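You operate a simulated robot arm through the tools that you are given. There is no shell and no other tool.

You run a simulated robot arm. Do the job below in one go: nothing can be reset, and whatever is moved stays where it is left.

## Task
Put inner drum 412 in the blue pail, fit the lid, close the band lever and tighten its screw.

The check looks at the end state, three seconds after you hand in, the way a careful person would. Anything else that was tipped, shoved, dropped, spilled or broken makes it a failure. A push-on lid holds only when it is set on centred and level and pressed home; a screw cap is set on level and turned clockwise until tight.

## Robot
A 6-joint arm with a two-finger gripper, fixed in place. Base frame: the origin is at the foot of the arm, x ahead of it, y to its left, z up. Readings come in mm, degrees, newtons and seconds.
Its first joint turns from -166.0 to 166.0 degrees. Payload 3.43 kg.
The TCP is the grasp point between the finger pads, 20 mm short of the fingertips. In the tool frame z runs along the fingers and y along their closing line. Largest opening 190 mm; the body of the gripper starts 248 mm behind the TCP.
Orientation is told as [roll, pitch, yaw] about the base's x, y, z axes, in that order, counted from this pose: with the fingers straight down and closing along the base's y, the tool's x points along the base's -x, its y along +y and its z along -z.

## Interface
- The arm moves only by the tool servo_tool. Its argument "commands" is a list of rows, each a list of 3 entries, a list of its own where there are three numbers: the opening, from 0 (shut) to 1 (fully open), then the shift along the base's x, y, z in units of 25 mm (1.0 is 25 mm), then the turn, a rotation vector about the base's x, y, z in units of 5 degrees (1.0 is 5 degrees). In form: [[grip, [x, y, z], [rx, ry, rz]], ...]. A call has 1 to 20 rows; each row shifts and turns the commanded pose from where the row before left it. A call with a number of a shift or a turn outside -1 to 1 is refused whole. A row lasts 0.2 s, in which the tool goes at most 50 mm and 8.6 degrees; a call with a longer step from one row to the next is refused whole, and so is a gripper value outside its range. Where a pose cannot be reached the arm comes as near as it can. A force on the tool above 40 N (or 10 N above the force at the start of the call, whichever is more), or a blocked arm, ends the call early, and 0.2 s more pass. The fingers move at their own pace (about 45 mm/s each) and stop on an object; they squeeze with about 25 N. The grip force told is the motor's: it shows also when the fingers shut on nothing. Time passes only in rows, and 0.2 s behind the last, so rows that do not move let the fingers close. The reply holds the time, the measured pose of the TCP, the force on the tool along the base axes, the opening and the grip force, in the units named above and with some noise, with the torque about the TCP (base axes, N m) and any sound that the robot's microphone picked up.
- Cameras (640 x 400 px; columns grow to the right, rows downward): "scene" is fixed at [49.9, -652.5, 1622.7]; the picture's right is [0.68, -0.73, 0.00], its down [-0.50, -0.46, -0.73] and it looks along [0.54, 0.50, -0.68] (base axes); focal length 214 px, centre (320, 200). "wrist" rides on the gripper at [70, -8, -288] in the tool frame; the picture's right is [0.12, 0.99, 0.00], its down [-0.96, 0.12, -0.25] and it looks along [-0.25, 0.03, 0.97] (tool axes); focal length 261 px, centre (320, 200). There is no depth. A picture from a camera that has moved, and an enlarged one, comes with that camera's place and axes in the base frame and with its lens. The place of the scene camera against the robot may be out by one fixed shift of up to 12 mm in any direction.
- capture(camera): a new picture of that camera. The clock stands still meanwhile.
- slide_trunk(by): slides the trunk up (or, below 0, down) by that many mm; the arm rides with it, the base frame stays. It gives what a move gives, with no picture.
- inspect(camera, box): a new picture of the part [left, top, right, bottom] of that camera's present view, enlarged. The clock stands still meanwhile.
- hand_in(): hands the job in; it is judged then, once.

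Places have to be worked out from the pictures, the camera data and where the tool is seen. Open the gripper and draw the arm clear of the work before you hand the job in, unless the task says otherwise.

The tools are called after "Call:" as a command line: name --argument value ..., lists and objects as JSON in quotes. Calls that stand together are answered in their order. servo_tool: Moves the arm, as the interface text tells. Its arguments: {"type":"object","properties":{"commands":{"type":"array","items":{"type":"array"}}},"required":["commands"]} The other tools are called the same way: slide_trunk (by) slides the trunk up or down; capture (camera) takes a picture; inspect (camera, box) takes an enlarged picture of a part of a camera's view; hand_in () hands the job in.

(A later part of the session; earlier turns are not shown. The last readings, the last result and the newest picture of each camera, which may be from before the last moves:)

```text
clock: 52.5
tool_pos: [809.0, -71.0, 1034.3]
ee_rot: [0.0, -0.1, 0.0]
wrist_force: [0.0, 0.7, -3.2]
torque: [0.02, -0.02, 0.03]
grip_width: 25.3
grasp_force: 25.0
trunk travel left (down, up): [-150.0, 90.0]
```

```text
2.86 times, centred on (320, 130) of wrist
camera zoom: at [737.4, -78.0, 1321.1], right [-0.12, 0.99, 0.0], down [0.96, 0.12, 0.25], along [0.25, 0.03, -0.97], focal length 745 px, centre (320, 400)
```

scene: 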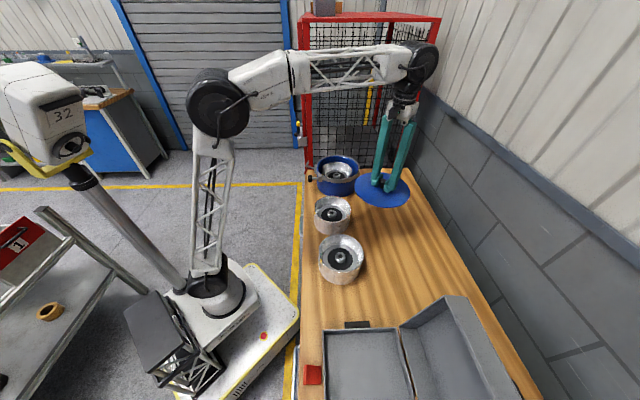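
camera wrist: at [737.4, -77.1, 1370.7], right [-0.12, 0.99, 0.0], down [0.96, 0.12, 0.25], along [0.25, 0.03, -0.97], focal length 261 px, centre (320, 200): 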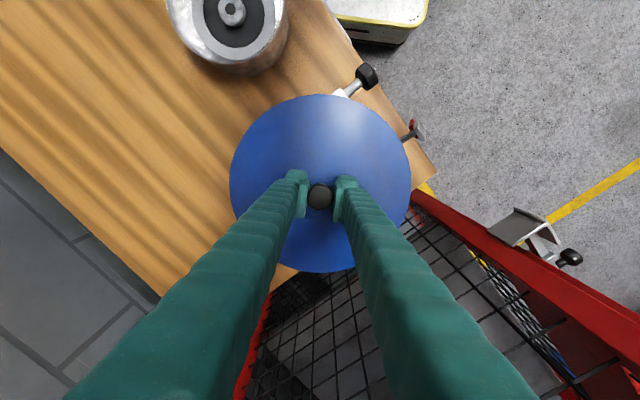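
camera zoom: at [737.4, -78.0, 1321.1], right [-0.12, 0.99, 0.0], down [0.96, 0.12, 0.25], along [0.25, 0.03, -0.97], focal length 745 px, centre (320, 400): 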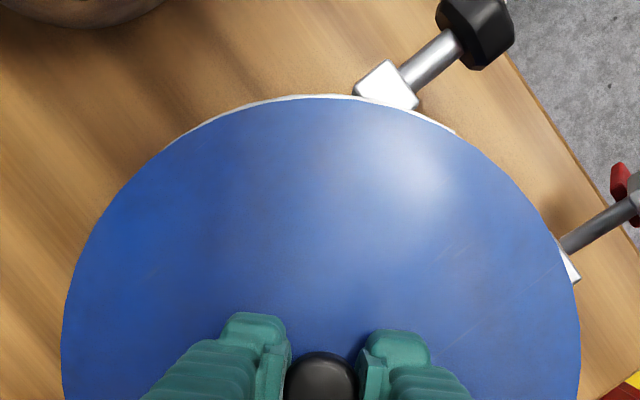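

A thin sliver of band shows beyond the lid on the -x side, suggesting the lid is a couple of mm too far in +x. I zoom in to measure it.

Call:
inspect --camera "wrist" --box '[262, 80, 326, 120]'

Call:
inspect --camera "wrist" --box '[310, 80, 374, 120]'

Call:
inspect --camera "wrist" --box '[378, 130, 442, 170]'

Call:
inspect --camera "wrist" --box '[288, 240, 352, 290]'

```text
10.00 times, centred on (294, 100) of wrist
camera zoom: at [737.4, -78.0, 1321.1], right [-0.12, 0.99, 0.0], down [0.96, 0.12, 0.25], along [0.25, 0.03, -0.97], focal length 2606 px, centre (580, 1200)
```

zoom: 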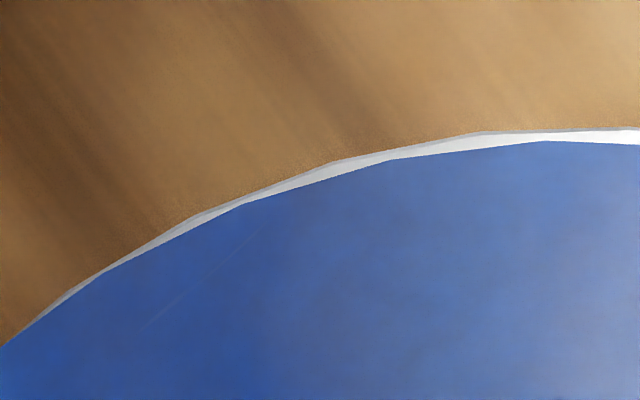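

```text
10.00 times, centred on (342, 100) of wrist
camera zoom: at [737.4, -78.0, 1321.1], right [-0.12, 0.99, 0.0], down [0.96, 0.12, 0.25], along [0.25, 0.03, -0.97], focal length 2606 px, centre (100, 1200)
```

zoom: 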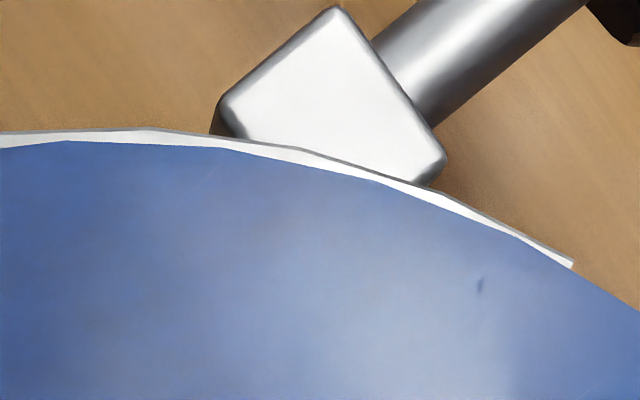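

```text
10.00 times, centred on (410, 150) of wrist
camera zoom: at [737.4, -78.0, 1321.1], right [-0.12, 0.99, 0.0], down [0.96, 0.12, 0.25], along [0.25, 0.03, -0.97], focal length 2606 px, centre (-580, 700)
```

zoom: 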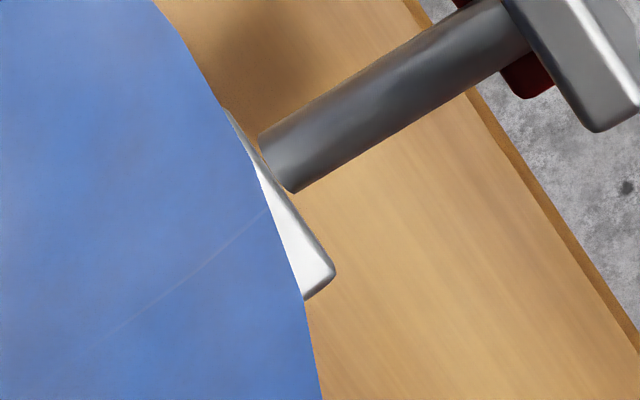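

```text
8.00 times, centred on (320, 265) of wrist
camera zoom: at [737.4, -78.0, 1321.1], right [-0.12, 0.99, 0.0], down [0.96, 0.12, 0.25], along [0.25, 0.03, -0.97], focal length 2085 px, centre (320, -320)
```

zoom: 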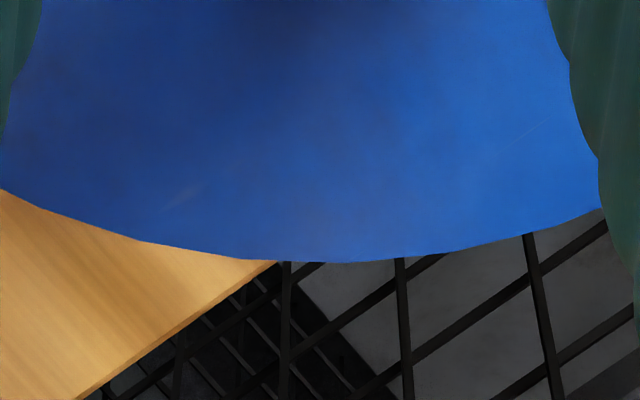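

Against the band the lid is about 2–2.5 mm too far in +x and y is good within 0.5 mm. I shift -2 mm in x, lower 10 mm and look again.

Call:
servo_tool --commands '[[0.0, [-0.08, 0.012, 0], [0, 0, 0]], [0.0, [0, 0, -0.2], [0, 0, 0]], [0.0, [0, 0, -0.2], [0, 0, 0]], [0.0, [0, 0, 0], [0, 0, 0]], [0.0, [0, 0, 0], [0, 0, 0]], [0.0, [0, 0, 0], [0, 0, 0]]]'

Call:
inspect --camera "wrist" --box '[262, 80, 326, 120]'

Call:
inspect --camera "wrist" --box '[310, 80, 374, 120]'

Call:
inspect --camera "wrist" --box '[378, 130, 442, 170]'

Call:
inspect --camera "scene" --box '[300, 145, 380, 195]'

```text
clock: 53.9
tool_pos: [806.9, -70.0, 1024.2]
ee_rot: [0.0, -0.1, 0.0]
wrist_force: [0.4, -0.2, -2.9]
torque: [0.02, -0.02, 0.02]
grip_width: 25.5
grasp_force: 24.8
trunk travel left (down, up): [-150.0, 90.0]
```

```text
10.00 times, centred on (294, 100) of wrist
camera zoom: at [735.3, -77.1, 1311.8], right [-0.12, 0.99, 0.0], down [0.96, 0.12, 0.25], along [0.25, 0.03, -0.97], focal length 2606 px, centre (580, 1200)
```

zoom: 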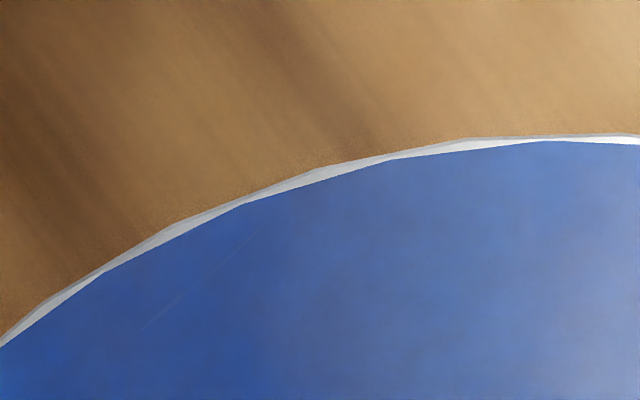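

```text
10.00 times, centred on (342, 100) of wrist
camera zoom: at [735.3, -77.1, 1311.8], right [-0.12, 0.99, 0.0], down [0.96, 0.12, 0.25], along [0.25, 0.03, -0.97], focal length 2606 px, centre (100, 1200)
```

zoom: 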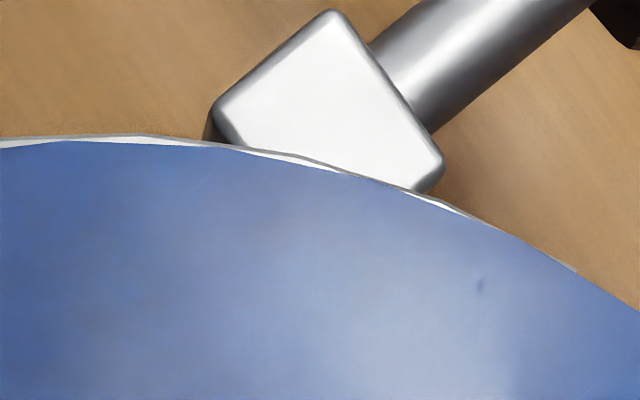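

```text
10.00 times, centred on (410, 150) of wrist
camera zoom: at [735.3, -77.1, 1311.8], right [-0.12, 0.99, 0.0], down [0.96, 0.12, 0.25], along [0.25, 0.03, -0.97], focal length 2606 px, centre (-580, 700)
```

zoom: 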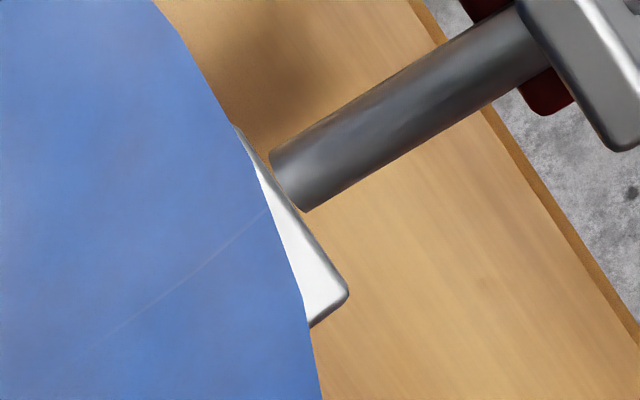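

```text
8.00 times, centred on (340, 170) of scene
camera zoom: at [49.9, -652.5, 1622.7], right [0.68, -0.73, 0.0], down [-0.5, -0.46, -0.73], along [0.54, 0.5, -0.68], focal length 1716 px, centre (160, 440)
```

zoom: 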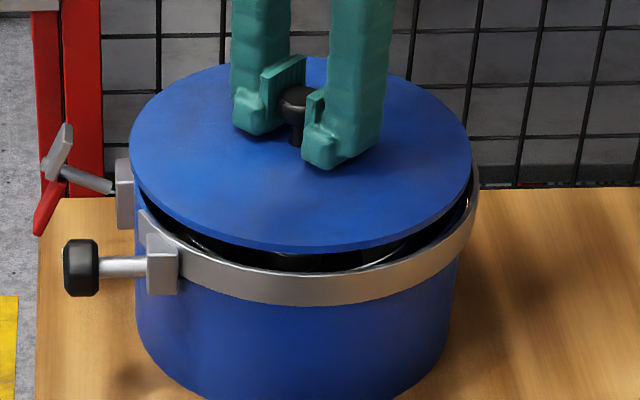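

The lid now sits within about 1 mm of both band and rim centres. I make a last small correction and lower slowly, watching for contact.

Call:
servo_tool --commands '[[0.0, [0.01, -0.03, 0], [0, 0, 0]], [0.0, [0, 0, -0.06], [0, 0, 0]], [0.0, [0, 0, -0.06], [0, 0, 0]], [0.0, [0, 0, -0.06], [0, 0, 0]], [0.0, [0, 0, 0], [0, 0, 0]], [0.0, [0, 0, 0], [0, 0, 0]]]'

Call:
servo_tool --commands '[[0.0, [0, 0, -0.06], [0, 0, 0]], [0.0, [0, 0, 0], [0, 0, 0]]]'

Call:
servo_tool --commands '[[0.0, [0, 0, -0.06], [0, 0, 0]], [0.0, [0, 0, 0], [0, 0, 0]]]'

```text
clock: 55.3
tool_pos: [806.7, -71.1, 1018.8]
ee_rot: [-0.1, 0.0, 0.1]
wrist_force: [0.6, 0.0, -1.8]
torque: [-0.03, 0.02, 0.01]
grip_width: 25.5
grasp_force: 25.0
trunk travel left (down, up): [-150.0, 90.0]
```

```text
clock: 55.9
tool_pos: [806.4, -71.1, 1017.0]
ee_rot: [0.0, -0.1, 0.0]
wrist_force: [0.4, 0.6, -2.6]
torque: [0.02, -0.01, -0.01]
grip_width: 25.6
grasp_force: 24.9
trunk travel left (down, up): [-150.0, 90.0]
```

```text
clock: 56.5
tool_pos: [806.8, -70.6, 1016.9]
ee_rot: [0.0, -0.1, 0.0]
wrist_force: [-0.7, -0.2, -3.0]
torque: [-0.03, -0.05, 0.0]
grip_width: 25.5
grasp_force: 24.9
trunk travel left (down, up): [-150.0, 90.0]
```

No contact yet at about z 1016. I look at the lid edge against the band before going on.

Call:
inspect --camera "scene" --box '[300, 145, 380, 195]'

Call:
inspect --camera "wrist" --box '[262, 80, 326, 120]'

Call:
inspect --camera "wrist" --box '[310, 80, 374, 120]'

Call:
inspect --camera "wrist" --box '[378, 130, 442, 170]'

```text
8.00 times, centred on (340, 170) of scene
camera zoom: at [49.9, -652.5, 1622.7], right [0.68, -0.73, 0.0], down [-0.5, -0.46, -0.73], along [0.54, 0.5, -0.68], focal length 1716 px, centre (160, 440)
```

zoom: 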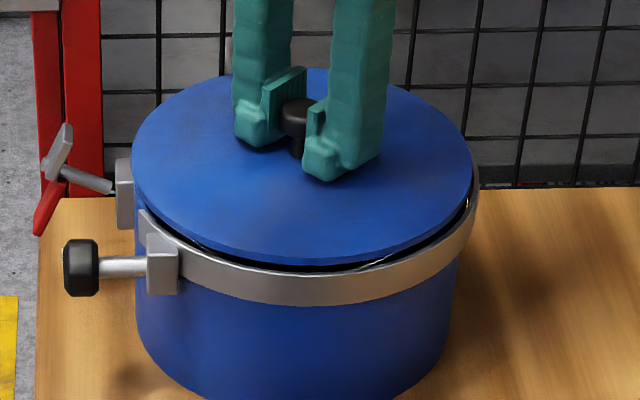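

```text
10.00 times, centred on (294, 100) of wrist
camera zoom: at [735.8, -78.2, 1303.2], right [-0.12, 0.99, 0.0], down [0.96, 0.12, 0.25], along [0.25, 0.03, -0.97], focal length 2606 px, centre (580, 1200)
```

zoom: 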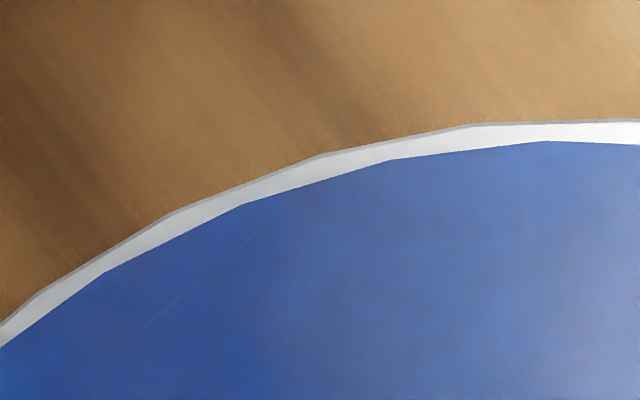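

```text
10.00 times, centred on (342, 100) of wrist
camera zoom: at [735.8, -78.2, 1303.2], right [-0.12, 0.99, 0.0], down [0.96, 0.12, 0.25], along [0.25, 0.03, -0.97], focal length 2606 px, centre (100, 1200)
```

zoom: 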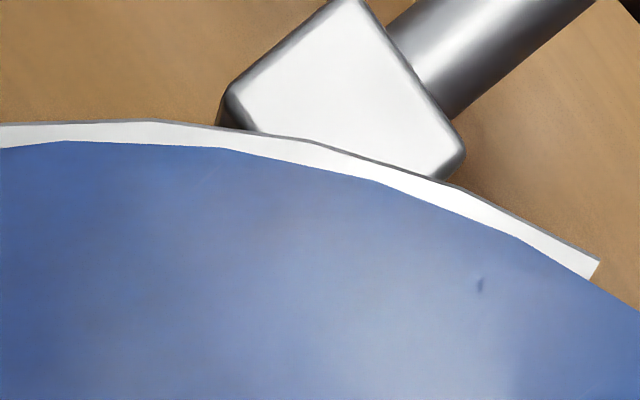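

```text
10.00 times, centred on (410, 150) of wrist
camera zoom: at [735.8, -78.2, 1303.2], right [-0.12, 0.99, 0.0], down [0.96, 0.12, 0.25], along [0.25, 0.03, -0.97], focal length 2606 px, centre (-580, 700)
```

zoom: 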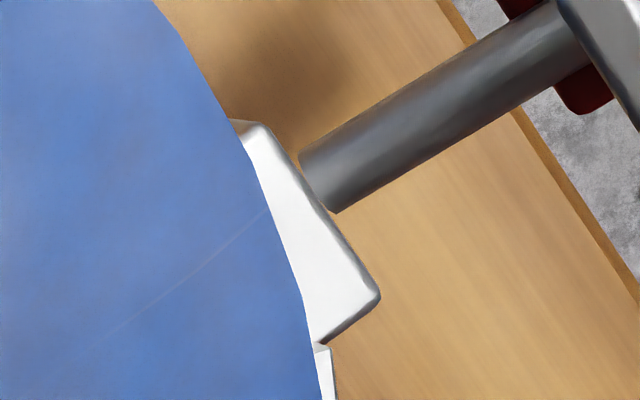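

The band shows evenly around the visible edge, so the lid is well centred. I keep lowering in 1–1.5 mm steps.

Call:
servo_tool --commands '[[0.0, [0, 0, -0.05], [0, 0, 0]], [0.0, [0, 0, 0], [0, 0, 0]]]'

Call:
servo_tool --commands '[[0.0, [0, 0, -0.05], [0, 0, 0]], [0.0, [0, 0, 0], [0, 0, 0]]]'

Call:
servo_tool --commands '[[0.0, [0, 0, -0.05], [0, 0, 0]], [0.0, [0, 0, 0], [0, 0, 0]]]'

```text
clock: 57.1
tool_pos: [807.6, -70.4, 1014.5]
ee_rot: [0.0, -0.2, 0.1]
wrist_force: [-0.3, 0.0, -3.0]
torque: [-0.01, -0.03, 0.0]
grip_width: 25.8
grasp_force: 25.0
trunk travel left (down, up): [-150.0, 90.0]
```

```text
clock: 57.7
tool_pos: [807.2, -71.3, 1013.7]
ee_rot: [0.1, -0.1, 0.0]
wrist_force: [0.6, -0.1, -2.9]
torque: [0.03, -0.03, -0.03]
grip_width: 25.7
grasp_force: 25.1
trunk travel left (down, up): [-150.0, 90.0]
```

```text
clock: 58.3
tool_pos: [807.2, -70.7, 1012.1]
ee_rot: [0.0, 0.0, 0.0]
wrist_force: [0.8, 0.3, -2.2]
torque: [-0.02, -0.01, 0.01]
grip_width: 25.4
grasp_force: 25.1
trunk travel left (down, up): [-150.0, 90.0]
```

Still free at about z 1012; continuing down.

Call:
servo_tool --commands '[[0.0, [0, 0, -0.05], [0, 0, 0]], [0.0, [0, 0, 0], [0, 0, 0]]]'

Call:
servo_tool --commands '[[0.0, [0, 0, -0.05], [0, 0, 0]], [0.0, [0, 0, 0], [0, 0, 0]]]'

Call:
inspect --camera "scene" --box '[300, 145, 380, 195]'

Call:
inspect --camera "wrist" --box '[262, 80, 326, 120]'

Call:
inspect --camera "wrist" --box '[378, 130, 442, 170]'

```text
clock: 58.9
tool_pos: [806.4, -71.2, 1010.8]
ee_rot: [0.1, -0.1, 0.0]
wrist_force: [-0.3, 0.0, -2.4]
torque: [-0.01, -0.02, 0.02]
grip_width: 25.4
grasp_force: 25.0
trunk travel left (down, up): [-150.0, 90.0]
```

```text
clock: 59.5
tool_pos: [807.2, -71.8, 1009.4]
ee_rot: [-0.1, 0.0, 0.0]
wrist_force: [0.5, -0.7, -2.9]
torque: [-0.01, 0.0, -0.03]
grip_width: 25.5
grasp_force: 24.6
trunk travel left (down, up): [-150.0, 90.0]
```

```text
8.00 times, centred on (340, 170) of scene
camera zoom: at [49.9, -652.5, 1622.7], right [0.68, -0.73, 0.0], down [-0.5, -0.46, -0.73], along [0.54, 0.5, -0.68], focal length 1716 px, centre (160, 440)
```

zoom: 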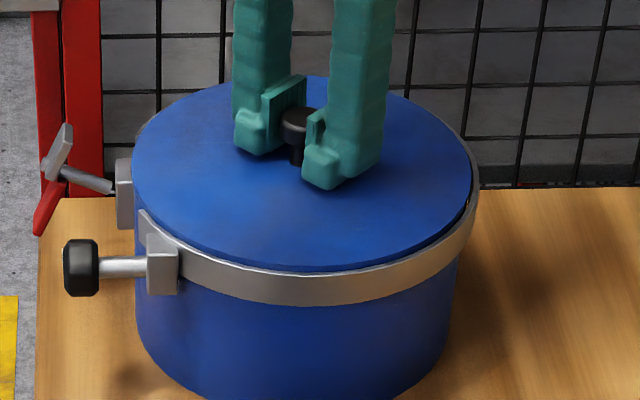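

```text
10.00 times, centred on (294, 100) of wrist
camera zoom: at [735.9, -78.2, 1297.0], right [-0.12, 0.99, 0.0], down [0.96, 0.12, 0.25], along [0.25, 0.03, -0.97], focal length 2606 px, centre (580, 1200)
```

zoom: 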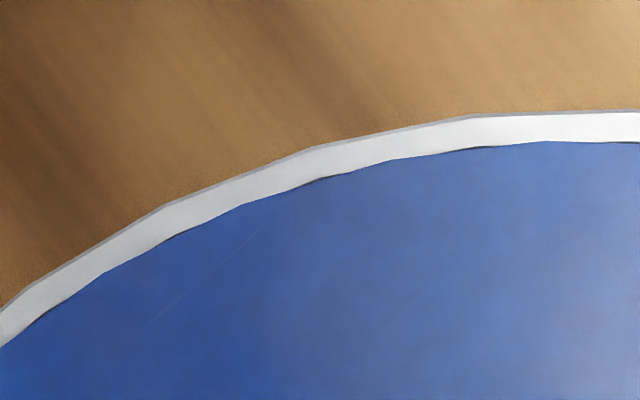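

```text
10.00 times, centred on (410, 150) of wrist
camera zoom: at [735.9, -78.2, 1297.0], right [-0.12, 0.99, 0.0], down [0.96, 0.12, 0.25], along [0.25, 0.03, -0.97], focal length 2606 px, centre (-580, 700)
```

zoom: 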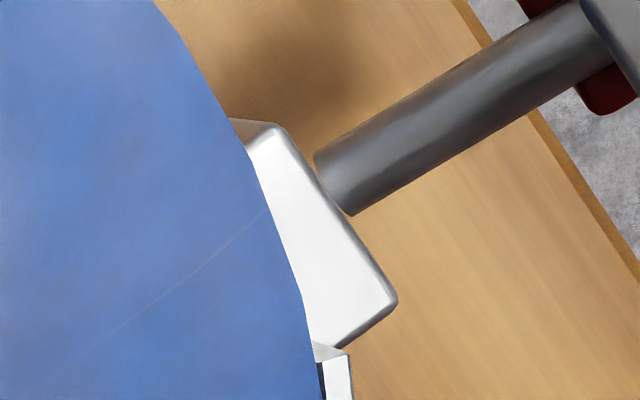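

The lid is now at the band's top edge with an even dark gap all round. I continue down gently until contact.

Call:
servo_tool --commands '[[0.0, [0, 0, -0.05], [0, 0, 0]], [0.0, [0, 0, 0], [0, 0, 0]]]'

Call:
servo_tool --commands '[[0.0, [0, 0, -0.05], [0, 0, 0]], [0.0, [0, 0, 0], [0, 0, 0]]]'

Call:
servo_tool --commands '[[0.0, [0, 0, -0.05], [0, 0, 0]], [0.0, [0, 0, 0], [0, 0, 0]]]'

Call:
servo_tool --commands '[[0.0, [0, 0, -0.05], [0, 0, 0]], [0.0, [0, 0, 0], [0, 0, 0]]]'

```text
clock: 60.1
tool_pos: [807.6, -70.5, 1008.6]
ee_rot: [0.0, -0.1, 0.0]
wrist_force: [-0.8, 0.7, -3.4]
torque: [-0.03, -0.02, 0.04]
grip_width: 25.6
grasp_force: 24.7
trunk travel left (down, up): [-150.0, 90.0]
```

```text
clock: 60.7
tool_pos: [806.4, -71.7, 1006.4]
ee_rot: [0.0, -0.1, 0.0]
wrist_force: [-0.3, 0.5, -2.9]
torque: [0.0, -0.03, 0.02]
grip_width: 25.3
grasp_force: 24.9
trunk travel left (down, up): [-150.0, 90.0]
```

```text
clock: 61.3
tool_pos: [807.2, -71.2, 1006.0]
ee_rot: [0.0, -0.1, 0.0]
wrist_force: [0.2, -0.4, -3.3]
torque: [0.04, -0.01, 0.02]
grip_width: 25.8
grasp_force: 25.9
trunk travel left (down, up): [-150.0, 90.0]
```

```text
clock: 61.9
tool_pos: [806.8, -70.7, 1005.2]
ee_rot: [0.1, -0.2, 0.0]
wrist_force: [0.8, -0.3, -2.9]
torque: [0.0, 0.04, 0.0]
grip_width: 25.5
grasp_force: 25.1
trunk travel left (down, up): [-150.0, 90.0]
```

No contact yet at about z 1004.5; I check the pictures again.

Call:
inspect --camera "scene" --box '[300, 145, 380, 195]'

Call:
inspect --camera "wrist" --box '[215, 75, 425, 200]'

Call:
inspect --camera "wrist" --box '[262, 70, 326, 110]'

Call:
inspect --camera "wrist" --box '[288, 245, 352, 285]'

```text
8.00 times, centred on (340, 170) of scene
camera zoom: at [49.9, -652.5, 1622.7], right [0.68, -0.73, 0.0], down [-0.5, -0.46, -0.73], along [0.54, 0.5, -0.68], focal length 1716 px, centre (160, 440)
```

zoom: 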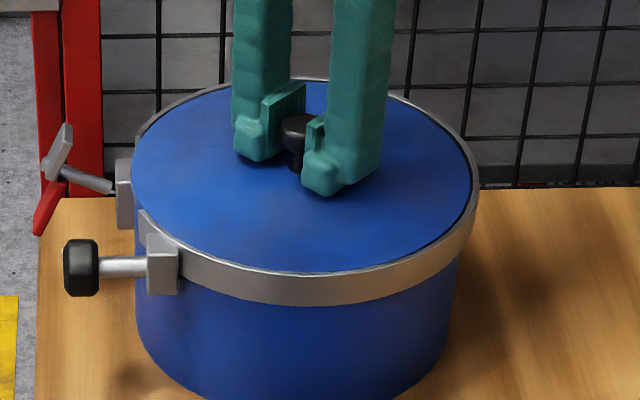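

```text
3.05 times, centred on (320, 138) of wrist
camera zoom: at [735.6, -78.3, 1292.3], right [-0.12, 0.99, 0.0], down [0.96, 0.12, 0.25], along [0.25, 0.03, -0.97], focal length 794 px, centre (320, 390)
```

zoom: 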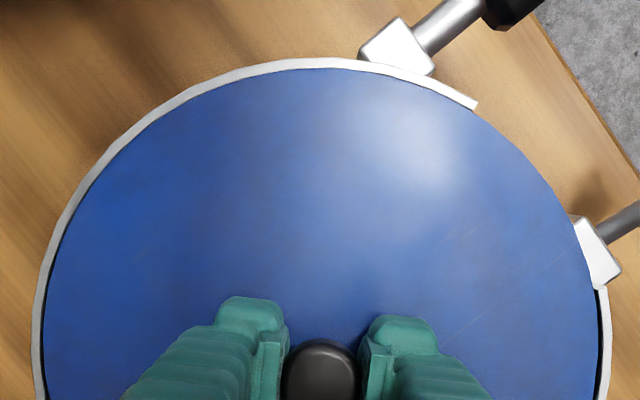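

```text
10.00 times, centred on (294, 90) of wrist
camera zoom: at [735.6, -78.3, 1292.3], right [-0.12, 0.99, 0.0], down [0.96, 0.12, 0.25], along [0.25, 0.03, -0.97], focal length 2606 px, centre (580, 1300)
```

zoom: 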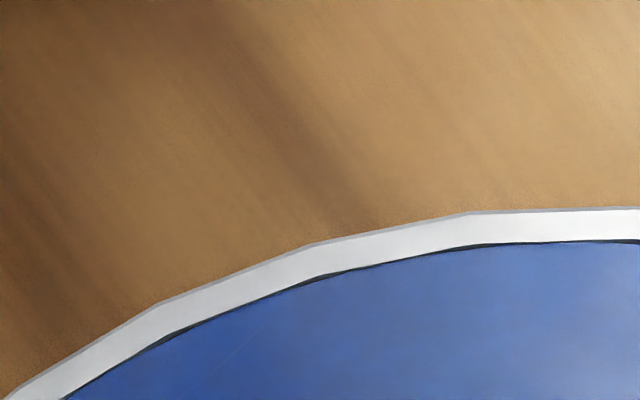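

```text
10.00 times, centred on (320, 265) of wrist
camera zoom: at [735.6, -78.3, 1292.3], right [-0.12, 0.99, 0.0], down [0.96, 0.12, 0.25], along [0.25, 0.03, -0.97], focal length 2606 px, centre (320, -450)
```

zoom: 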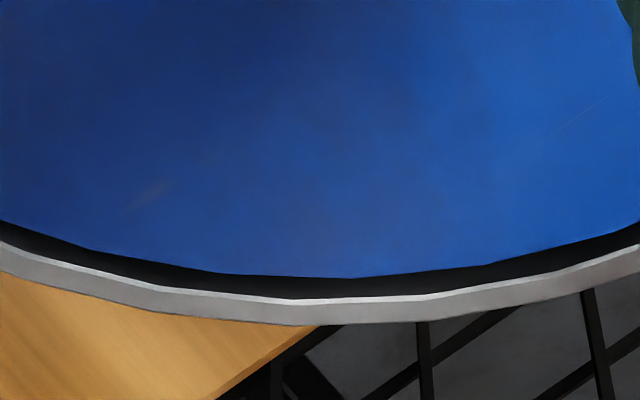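

The lid has entered the band with about 0–1 mm gap all round. I nudge it 0.4 mm toward +x/+y and continue down.

Call:
servo_tool --commands '[[0.0, [0.016, 0.014, 0], [0, 0, 0]], [0.0, [0, 0, -0.05], [0, 0, 0]], [0.0, [0, 0, 0], [0, 0, 0]]]'

Call:
servo_tool --commands '[[0.0, [0, 0, -0.05], [0, 0, 0]], [0.0, [0, 0, 0], [0, 0, 0]]]'

Call:
servo_tool --commands '[[0.0, [0, 0, -0.05], [0, 0, 0]], [0.0, [0, 0, 0], [0, 0, 0]]]'

Call:
servo_tool --commands '[[0.0, [0, 0, -0.05], [0, 0, 0]], [0.0, [0, 0, 0], [0, 0, 0]]]'

```text
clock: 62.7
tool_pos: [807.8, -69.4, 1003.7]
ee_rot: [0.0, -0.1, -0.1]
wrist_force: [-0.3, -0.1, -2.6]
torque: [-0.01, 0.01, 0.01]
grip_width: 25.2
grasp_force: 24.8
trunk travel left (down, up): [-150.0, 90.0]
```

```text
clock: 63.3
tool_pos: [808.2, -70.5, 1004.4]
ee_rot: [0.0, -0.2, 0.0]
wrist_force: [3.5, 0.4, 3.7]
torque: [-0.03, 0.53, -0.05]
grip_width: 25.6
grasp_force: 25.4
trunk travel left (down, up): [-150.0, 90.0]
```

```text
clock: 63.9
tool_pos: [807.3, -71.0, 1003.2]
ee_rot: [0.0, -0.3, 0.0]
wrist_force: [6.1, 1.1, 17.9]
torque: [0.02, 0.15, 0.01]
grip_width: 25.4
grasp_force: 25.0
trunk travel left (down, up): [-150.0, 90.0]
```

```text
clock: 64.5
tool_pos: [807.2, -71.3, 1002.6]
ee_rot: [0.0, -0.3, 0.0]
wrist_force: [8.3, 0.2, 29.6]
torque: [0.0, 0.1, -0.01]
grip_width: 25.5
grasp_force: 24.4
trunk travel left (down, up): [-150.0, 90.0]
```

Contact at about z 1003.5, now 30 N with a slight +x side force. I look at how the lid sits.

Call:
inspect --camera "scene" --box '[300, 145, 380, 195]'

Call:
inspect --camera "wrist" --box '[215, 75, 425, 200]'

Call:
inspect --camera "wrist" --box '[262, 70, 326, 110]'

Call:
inspect --camera "wrist" --box '[288, 245, 352, 285]'

Call:
inspect --camera "wrist" --box '[380, 135, 444, 175]'

Call:
inspect --camera "wrist" --box '[205, 145, 269, 185]'

```text
8.00 times, centred on (340, 170) of scene
camera zoom: at [49.9, -652.5, 1622.7], right [0.68, -0.73, 0.0], down [-0.5, -0.46, -0.73], along [0.54, 0.5, -0.68], focal length 1716 px, centre (160, 440)
```

zoom: 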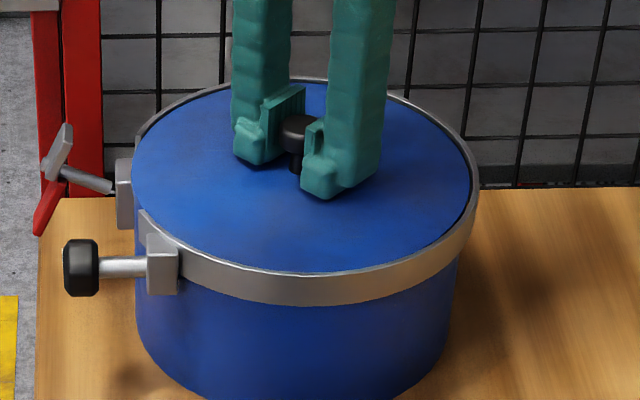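

```text
3.05 times, centred on (320, 138) of wrist
camera zoom: at [735.4, -77.5, 1289.1], right [-0.12, 0.99, 0.0], down [0.96, 0.12, 0.25], along [0.25, 0.03, -0.97], focal length 794 px, centre (320, 390)
```

zoom: 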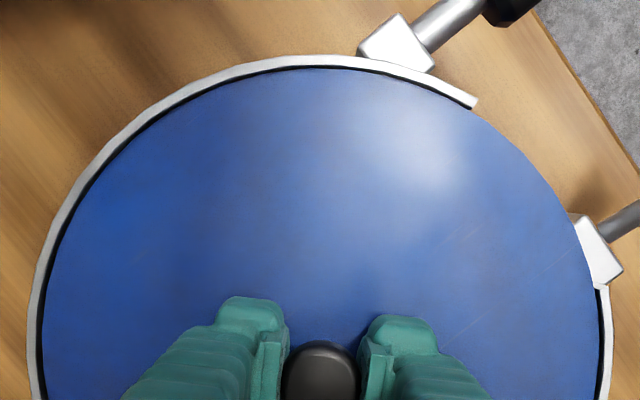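

```text
10.00 times, centred on (294, 90) of wrist
camera zoom: at [735.4, -77.5, 1289.1], right [-0.12, 0.99, 0.0], down [0.96, 0.12, 0.25], along [0.25, 0.03, -0.97], focal length 2606 px, centre (580, 1300)
```

zoom: 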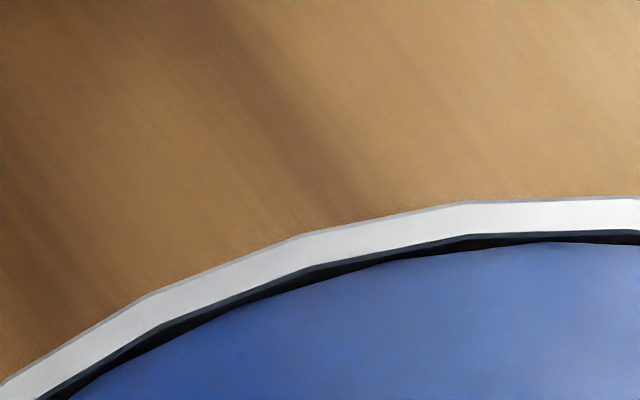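

```text
10.00 times, centred on (320, 265) of wrist
camera zoom: at [735.4, -77.5, 1289.1], right [-0.12, 0.99, 0.0], down [0.96, 0.12, 0.25], along [0.25, 0.03, -0.97], focal length 2606 px, centre (320, -450)
```

zoom: 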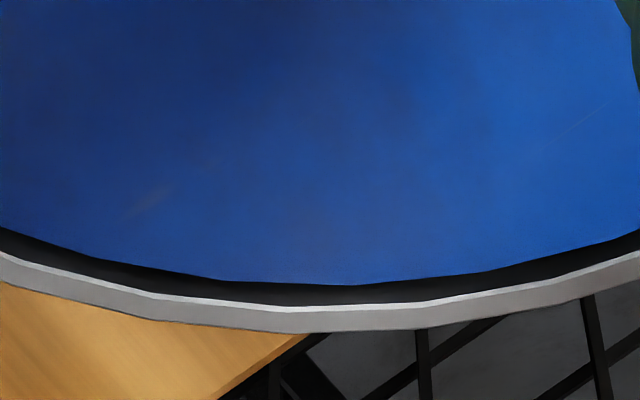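

```text
10.00 times, centred on (412, 155) of wrist
camera zoom: at [735.4, -77.5, 1289.1], right [-0.12, 0.99, 0.0], down [0.96, 0.12, 0.25], along [0.25, 0.03, -0.97], focal length 2606 px, centre (-600, 650)
```

zoom: 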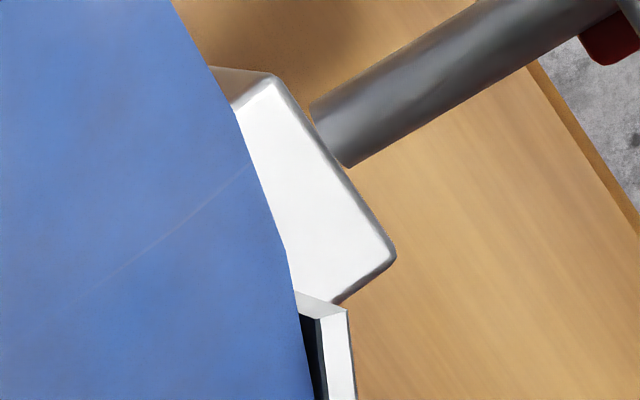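

```text
10.00 times, centred on (237, 165) of wrist
camera zoom: at [735.4, -77.5, 1289.1], right [-0.12, 0.99, 0.0], down [0.96, 0.12, 0.25], along [0.25, 0.03, -0.97], focal length 2606 px, centre (1150, 550)
```

zoom: 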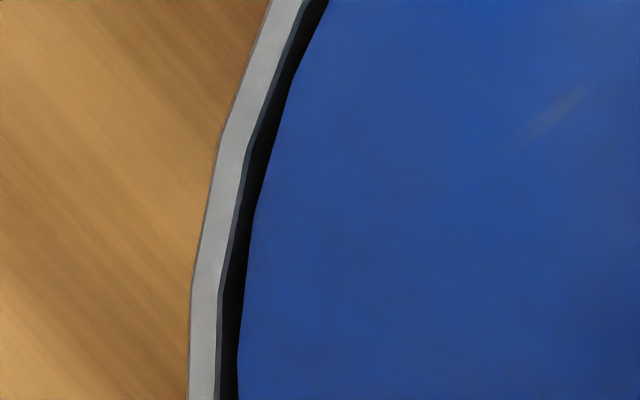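

The lid lies inside the band on the rim, level and centred within about 0.5 mm. I press a little further through the knob to push it home, watching for a click.

Call:
servo_tool --commands '[[0.0, [0, 0, -0.03], [0, 0, 0]], [0.0, [0, 0, 0], [0, 0, 0]]]'

Call:
servo_tool --commands '[[0.0, [0, 0, -0.03], [0, 0, 0]], [0.0, [0, 0, 0], [0, 0, 0]]]'

```text
clock: 65.1
tool_pos: [808.4, -71.5, 1002.6]
ee_rot: [-0.1, -0.4, 0.0]
wrist_force: [-1.5, 0.5, 12.5]
torque: [0.07, 0.34, -0.04]
grip_width: 25.4
grasp_force: 24.8
trunk travel left (down, up): [-150.0, 90.0]
stopped in row 2: the force on the tool passed its limit at 41 N (the readings are from after the stop); the commanded pose is now the measured one
```

```text
clock: 65.7
tool_pos: [808.1, -71.1, 1001.4]
ee_rot: [0.0, -0.4, 0.0]
wrist_force: [3.9, 0.8, 28.6]
torque: [0.06, -0.09, -0.07]
grip_width: 25.6
grasp_force: 24.6
trunk travel left (down, up): [-150.0, 90.0]
```

The lid took 41 N through the grip with no click heard. I release the knob, rise, and look; then I will press on the knob's top with closed fingers.

Call:
servo_tool --commands '[[0.15, [0, 0, 0], [0, 0, 0]], [0.25, [0, 0, 0], [0, 0, 0]], [0.3, [0, 0, 0], [0, 0, 0]], [0.3, [0, 0, 0.3], [0, 0, 0]], [0.3, [0, 0, 0.6], [0, 0, 0]], [0.3, [0, 0, 0.6], [0, 0, 0]], [0.3, [0, 0, 0.6], [0, 0, 0]], [0.3, [0, 0, 0], [0, 0, 0]], [0.3, [0, 0, 0], [0, 0, 0]]]'

Call:
capture --camera "wrist"

Call:
inspect --camera "scene" --box '[300, 145, 380, 195]'

```text
clock: 67.7
tool_pos: [806.9, -70.8, 1052.5]
ee_rot: [0.0, -0.3, 0.0]
wrist_force: [0.2, 0.7, -0.4]
torque: [-0.01, 0.01, 0.01]
grip_width: 57.0
grasp_force: 0.0
trunk travel left (down, up): [-150.0, 90.0]
```

```text
taken
camera wrist: at [735.0, -77.8, 1340.1], right [-0.12, 0.99, 0.0], down [0.96, 0.12, 0.25], along [0.25, 0.03, -0.97], focal length 261 px, centre (320, 200)
```

wrist: 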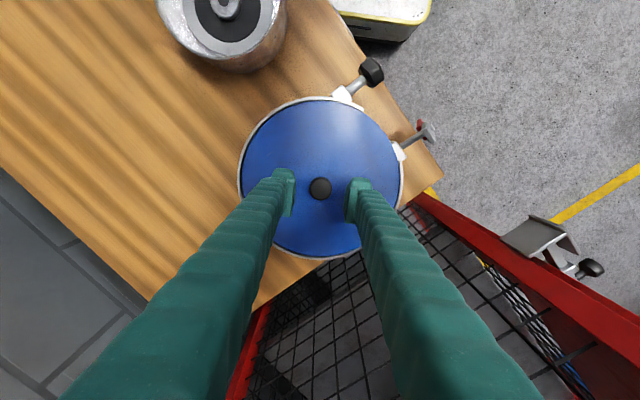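

```text
8.00 times, centred on (340, 170) of scene
camera zoom: at [49.9, -652.5, 1622.7], right [0.68, -0.73, 0.0], down [-0.5, -0.46, -0.73], along [0.54, 0.5, -0.68], focal length 1716 px, centre (160, 440)
```

zoom: 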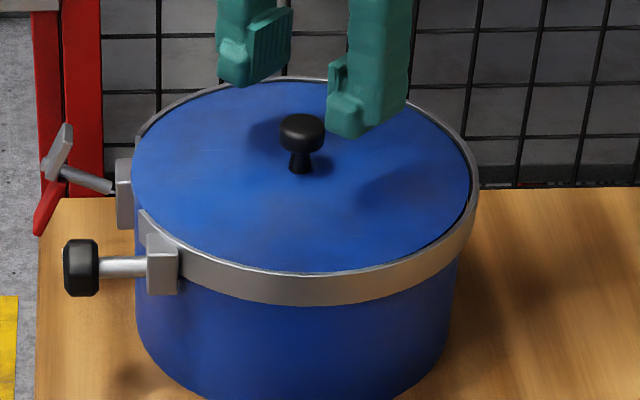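

The lid is on and looks level. I check the gap around it closely before pressing.

Call:
inspect --camera "wrist" --box '[225, 85, 415, 205]'

Call:
inspect --camera "wrist" --box '[288, 230, 368, 280]'

Call:
inspect --camera "scene" --box '[305, 148, 369, 188]'

```text
3.33 times, centred on (320, 145) of wrist
camera zoom: at [735.0, -77.8, 1340.1], right [-0.12, 0.99, 0.0], down [0.96, 0.12, 0.25], along [0.25, 0.03, -0.97], focal length 869 px, centre (320, 383)
```

zoom: 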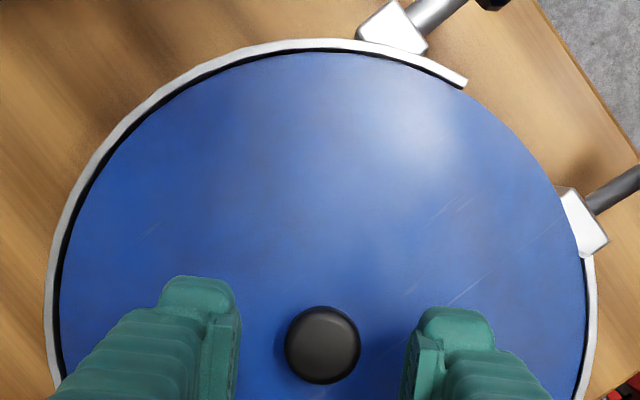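

```text
8.00 times, centred on (328, 255) of wrist
camera zoom: at [735.0, -77.8, 1340.1], right [-0.12, 0.99, 0.0], down [0.96, 0.12, 0.25], along [0.25, 0.03, -0.97], focal length 2085 px, centre (256, -240)
```

zoom: 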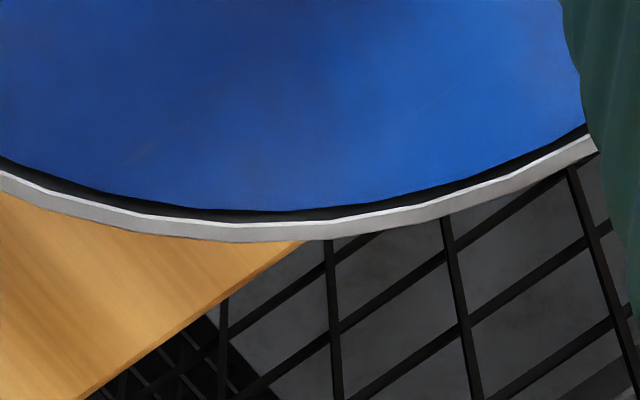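

```text
10.00 times, centred on (337, 168) of scene
camera zoom: at [49.9, -652.5, 1622.7], right [0.68, -0.73, 0.0], down [-0.5, -0.46, -0.73], along [0.54, 0.5, -0.68], focal length 2145 px, centre (150, 520)
```

zoom: 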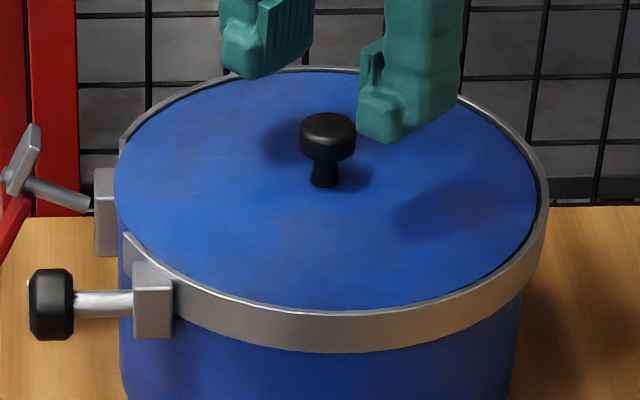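

Lid looks level and evenly inset. I close the fingers, centre over the knob and press down on it in small steps.

Call:
servo_tool --commands '[[0.0, [0.04, 0.04, 0], [0, 0.05, 0]], [0.0, [0, 0, 0], [0, 0, 0]], [0.0, [0, 0, 0], [0, 0, 0]], [0.0, [0, 0, 0], [0, 0, 0]], [0.0, [0, 0, -0.4], [0, 0, 0]], [0.0, [0, 0, -0.4], [0, 0, 0]], [0.0, [0, 0, -0.2], [0, 0, 0]], [0.0, [0, 0, 0], [0, 0, 0]]]'

Call:
inspect --camera "scene" --box '[305, 138, 369, 178]'

Call:
inspect --camera "wrist" --box '[270, 145, 370, 215]'

```text
clock: 69.3
tool_pos: [807.9, -69.1, 1035.2]
ee_rot: [-0.1, -0.5, 0.0]
wrist_force: [-5.2, 0.4, 18.9]
torque: [0.02, 0.18, -0.03]
grip_width: 6.3
grasp_force: 24.7
trunk travel left (down, up): [-150.0, 90.0]
stopped in row 7: the force on the tool passed its limit at 47 N (the readings are from after the stop); the commanded pose is now the measured one
```

```text
10.00 times, centred on (337, 158) of scene
camera zoom: at [49.9, -652.5, 1622.7], right [0.68, -0.73, 0.0], down [-0.5, -0.46, -0.73], along [0.54, 0.5, -0.68], focal length 2145 px, centre (150, 620)
```

zoom: 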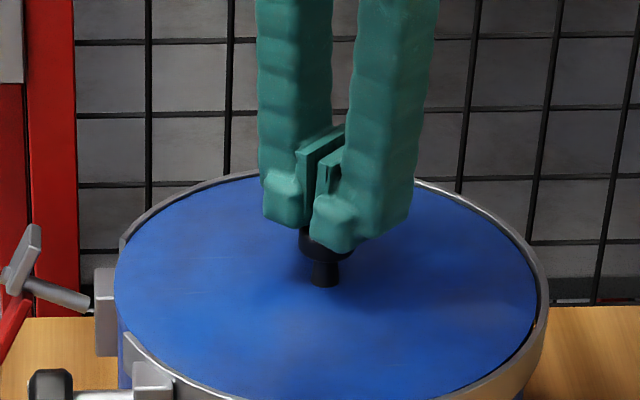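

```text
5.71 times, centred on (320, 180) of wrist
camera zoom: at [734.8, -76.9, 1322.3], right [-0.12, 0.99, 0.0], down [0.96, 0.12, 0.26], along [0.25, 0.03, -0.97], focal length 1489 px, centre (320, 314)
```

zoom: 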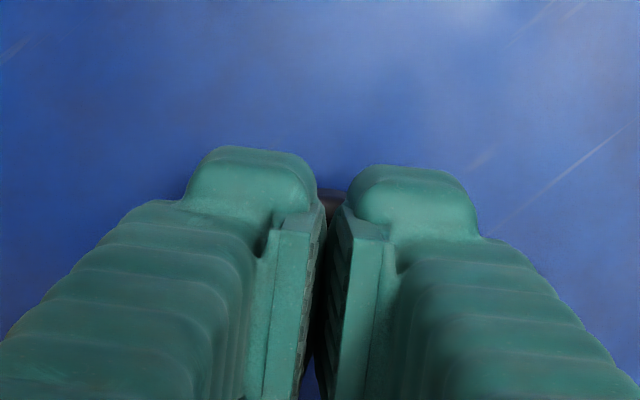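

Knob top reached (tips at about z 1015), 47 N at touch and no click. I press on in small steps.

Call:
servo_tool --commands '[[0.0, [0, 0, -0.03], [0, 0, 0]], [0.0, [0, 0, 0], [0, 0, 0]]]'

Call:
servo_tool --commands '[[0.0, [0, 0, -0.03], [0, 0, 0]], [0.0, [0, 0, 0], [0, 0, 0]]]'

Call:
servo_tool --commands '[[0.0, [0, 0, -0.03], [0, 0, 0]], [0.0, [0, 0, 0], [0, 0, 0]]]'

```text
clock: 69.9
tool_pos: [808.0, -69.0, 1035.7]
ee_rot: [-0.1, -0.5, 0.1]
wrist_force: [-4.9, -1.2, 40.2]
torque: [0.02, 0.32, 0.02]
grip_width: 6.0
grasp_force: 25.0
trunk travel left (down, up): [-150.0, 90.0]
```

```text
clock: 70.4
tool_pos: [809.1, -70.5, 1035.8]
ee_rot: [-0.1, -0.7, 0.0]
wrist_force: [-5.6, 0.3, 22.2]
torque: [0.03, 0.29, -0.07]
grip_width: 6.0
grasp_force: 25.3
trunk travel left (down, up): [-150.0, 90.0]
stopped in row 2: the force on the tool passed its limit at 52 N (the readings are from after the stop); the commanded pose is now the measured one
```

```text
clock: 71.1
tool_pos: [808.2, -69.7, 1036.7]
ee_rot: [-0.2, -0.8, 0.0]
wrist_force: [-5.5, -1.8, 17.4]
torque: [-0.05, 0.28, -0.04]
grip_width: 6.0
grasp_force: 25.0
trunk travel left (down, up): [-150.0, 90.0]
stopped in row 2: the force on the tool passed its limit at 41 N (the readings are from after the stop); the commanded pose is now the measured one
```

I back off, restore the tool's orientation (pitch has drifted to about -0.7°), and inspect the lid's seat.

Call:
servo_tool --commands '[[0.0, [0, 0, 0.4], [0, 0, 0]], [0.0, [0, 0, 0.4], [0, 0, 0]], [0.0, [0, 0, 0.4], [0.02, 0.14, 0]], [0.0, [0, 0, 0], [0, 0, 0]], [0.0, [0, 0, 0], [0, 0, 0]]]'

Call:
inspect --camera "scene" --box '[305, 148, 369, 188]'

Call:
inspect --camera "wrist" --box '[225, 85, 415, 205]'

Call:
inspect --camera "wrist" --box '[288, 230, 368, 280]'

```text
clock: 72.3
tool_pos: [810.0, -70.0, 1065.4]
ee_rot: [0.1, 0.0, 0.0]
wrist_force: [0.5, 0.6, 1.1]
torque: [0.0, 0.0, 0.01]
grip_width: 0.0
grasp_force: 24.9
trunk travel left (down, up): [-150.0, 90.0]
```

```text
10.00 times, centred on (337, 168) of scene
camera zoom: at [49.9, -652.5, 1622.7], right [0.68, -0.73, 0.0], down [-0.5, -0.46, -0.73], along [0.54, 0.5, -0.68], focal length 2145 px, centre (150, 520)
```

zoom: 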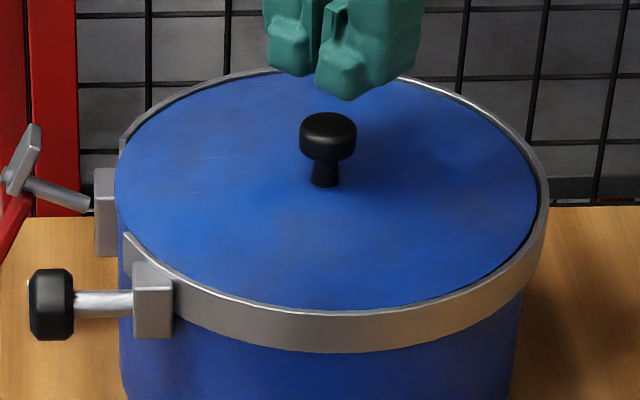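

```text
3.33 times, centred on (320, 145) of wrist
camera zoom: at [739.7, -77.0, 1352.1], right [-0.12, 0.99, 0.0], down [0.96, 0.12, 0.25], along [0.25, 0.03, -0.97], focal length 869 px, centre (320, 383)
```

zoom: 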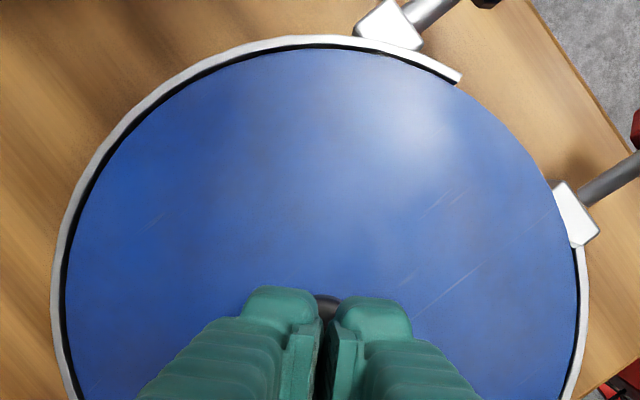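

```text
8.00 times, centred on (328, 255) of wrist
camera zoom: at [739.7, -77.0, 1352.1], right [-0.12, 0.99, 0.0], down [0.96, 0.12, 0.25], along [0.25, 0.03, -0.97], focal length 2085 px, centre (256, -240)
```

zoom: 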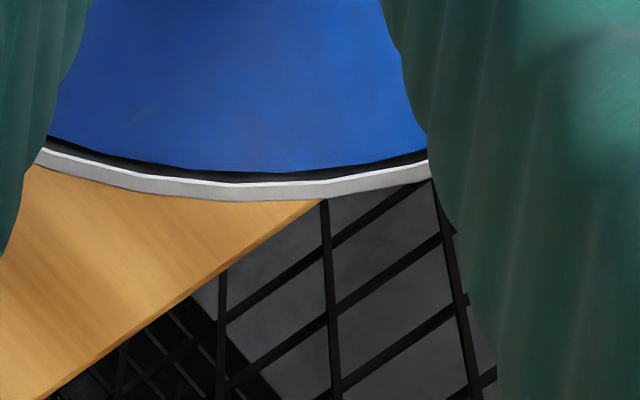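

The lid did not move under 52 N, so it is resting firmly on the rim, level and centred. Next is the lever: I move the camera over the lever/screw area to understand how it works.

Call:
servo_tool --commands '[[0.0, [0, 0, 0.8], [0, 0, 0]], [0.0, [-0.8, 0.8, 0.4], [0, 0, 0]], [0.0, [-0.8, 0.8, 0], [0, 0, 0]], [0.0, [-0.8, 0.8, 0], [0, 0, 0]], [0.0, [-0.8, 0.8, 0], [0, 0, 0]], [0.0, [-0.8, 0.8, 0], [0, 0, 0]], [0.0, [-0.4, 0.4, 0], [0, 0, 0]], [0.0, [0, 0, 0], [0, 0, 0]], [0.0, [0, 0, 0], [0, 0, 0]]]'

Call:
capture --camera "wrist"

Call:
capture --camera "scene"

```text
clock: 74.3
tool_pos: [699.3, 42.2, 1093.1]
ee_rot: [0.1, -0.1, 0.0]
wrist_force: [-0.2, -0.6, 0.8]
torque: [0.0, 0.0, -0.01]
grip_width: 0.0
grasp_force: 25.2
trunk travel left (down, up): [-150.0, 90.0]
```

```text
taken
camera wrist: at [628.4, 34.5, 1381.8], right [-0.12, 0.99, 0.0], down [0.96, 0.12, 0.25], along [0.25, 0.03, -0.97], focal length 261 px, centre (320, 200)
```

wrist: 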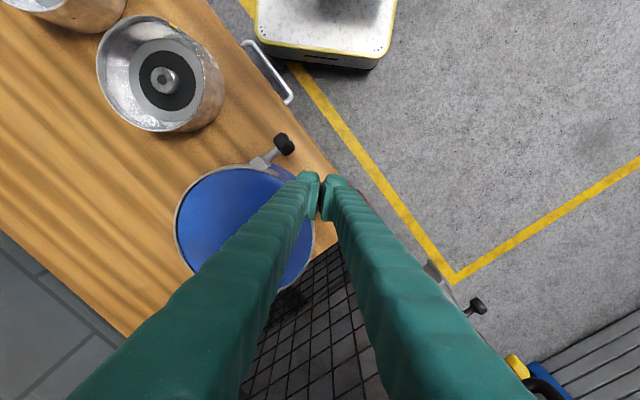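

```text
taken
```

scene: 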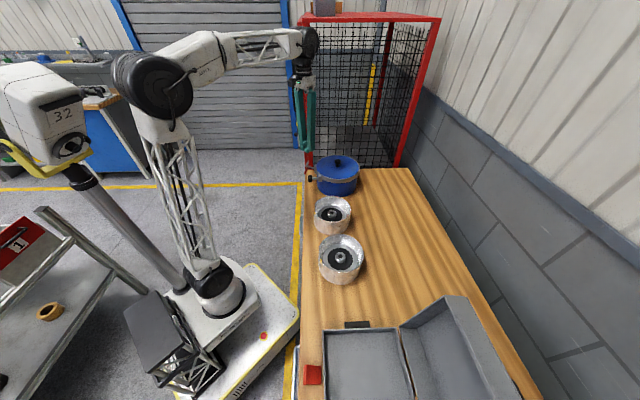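

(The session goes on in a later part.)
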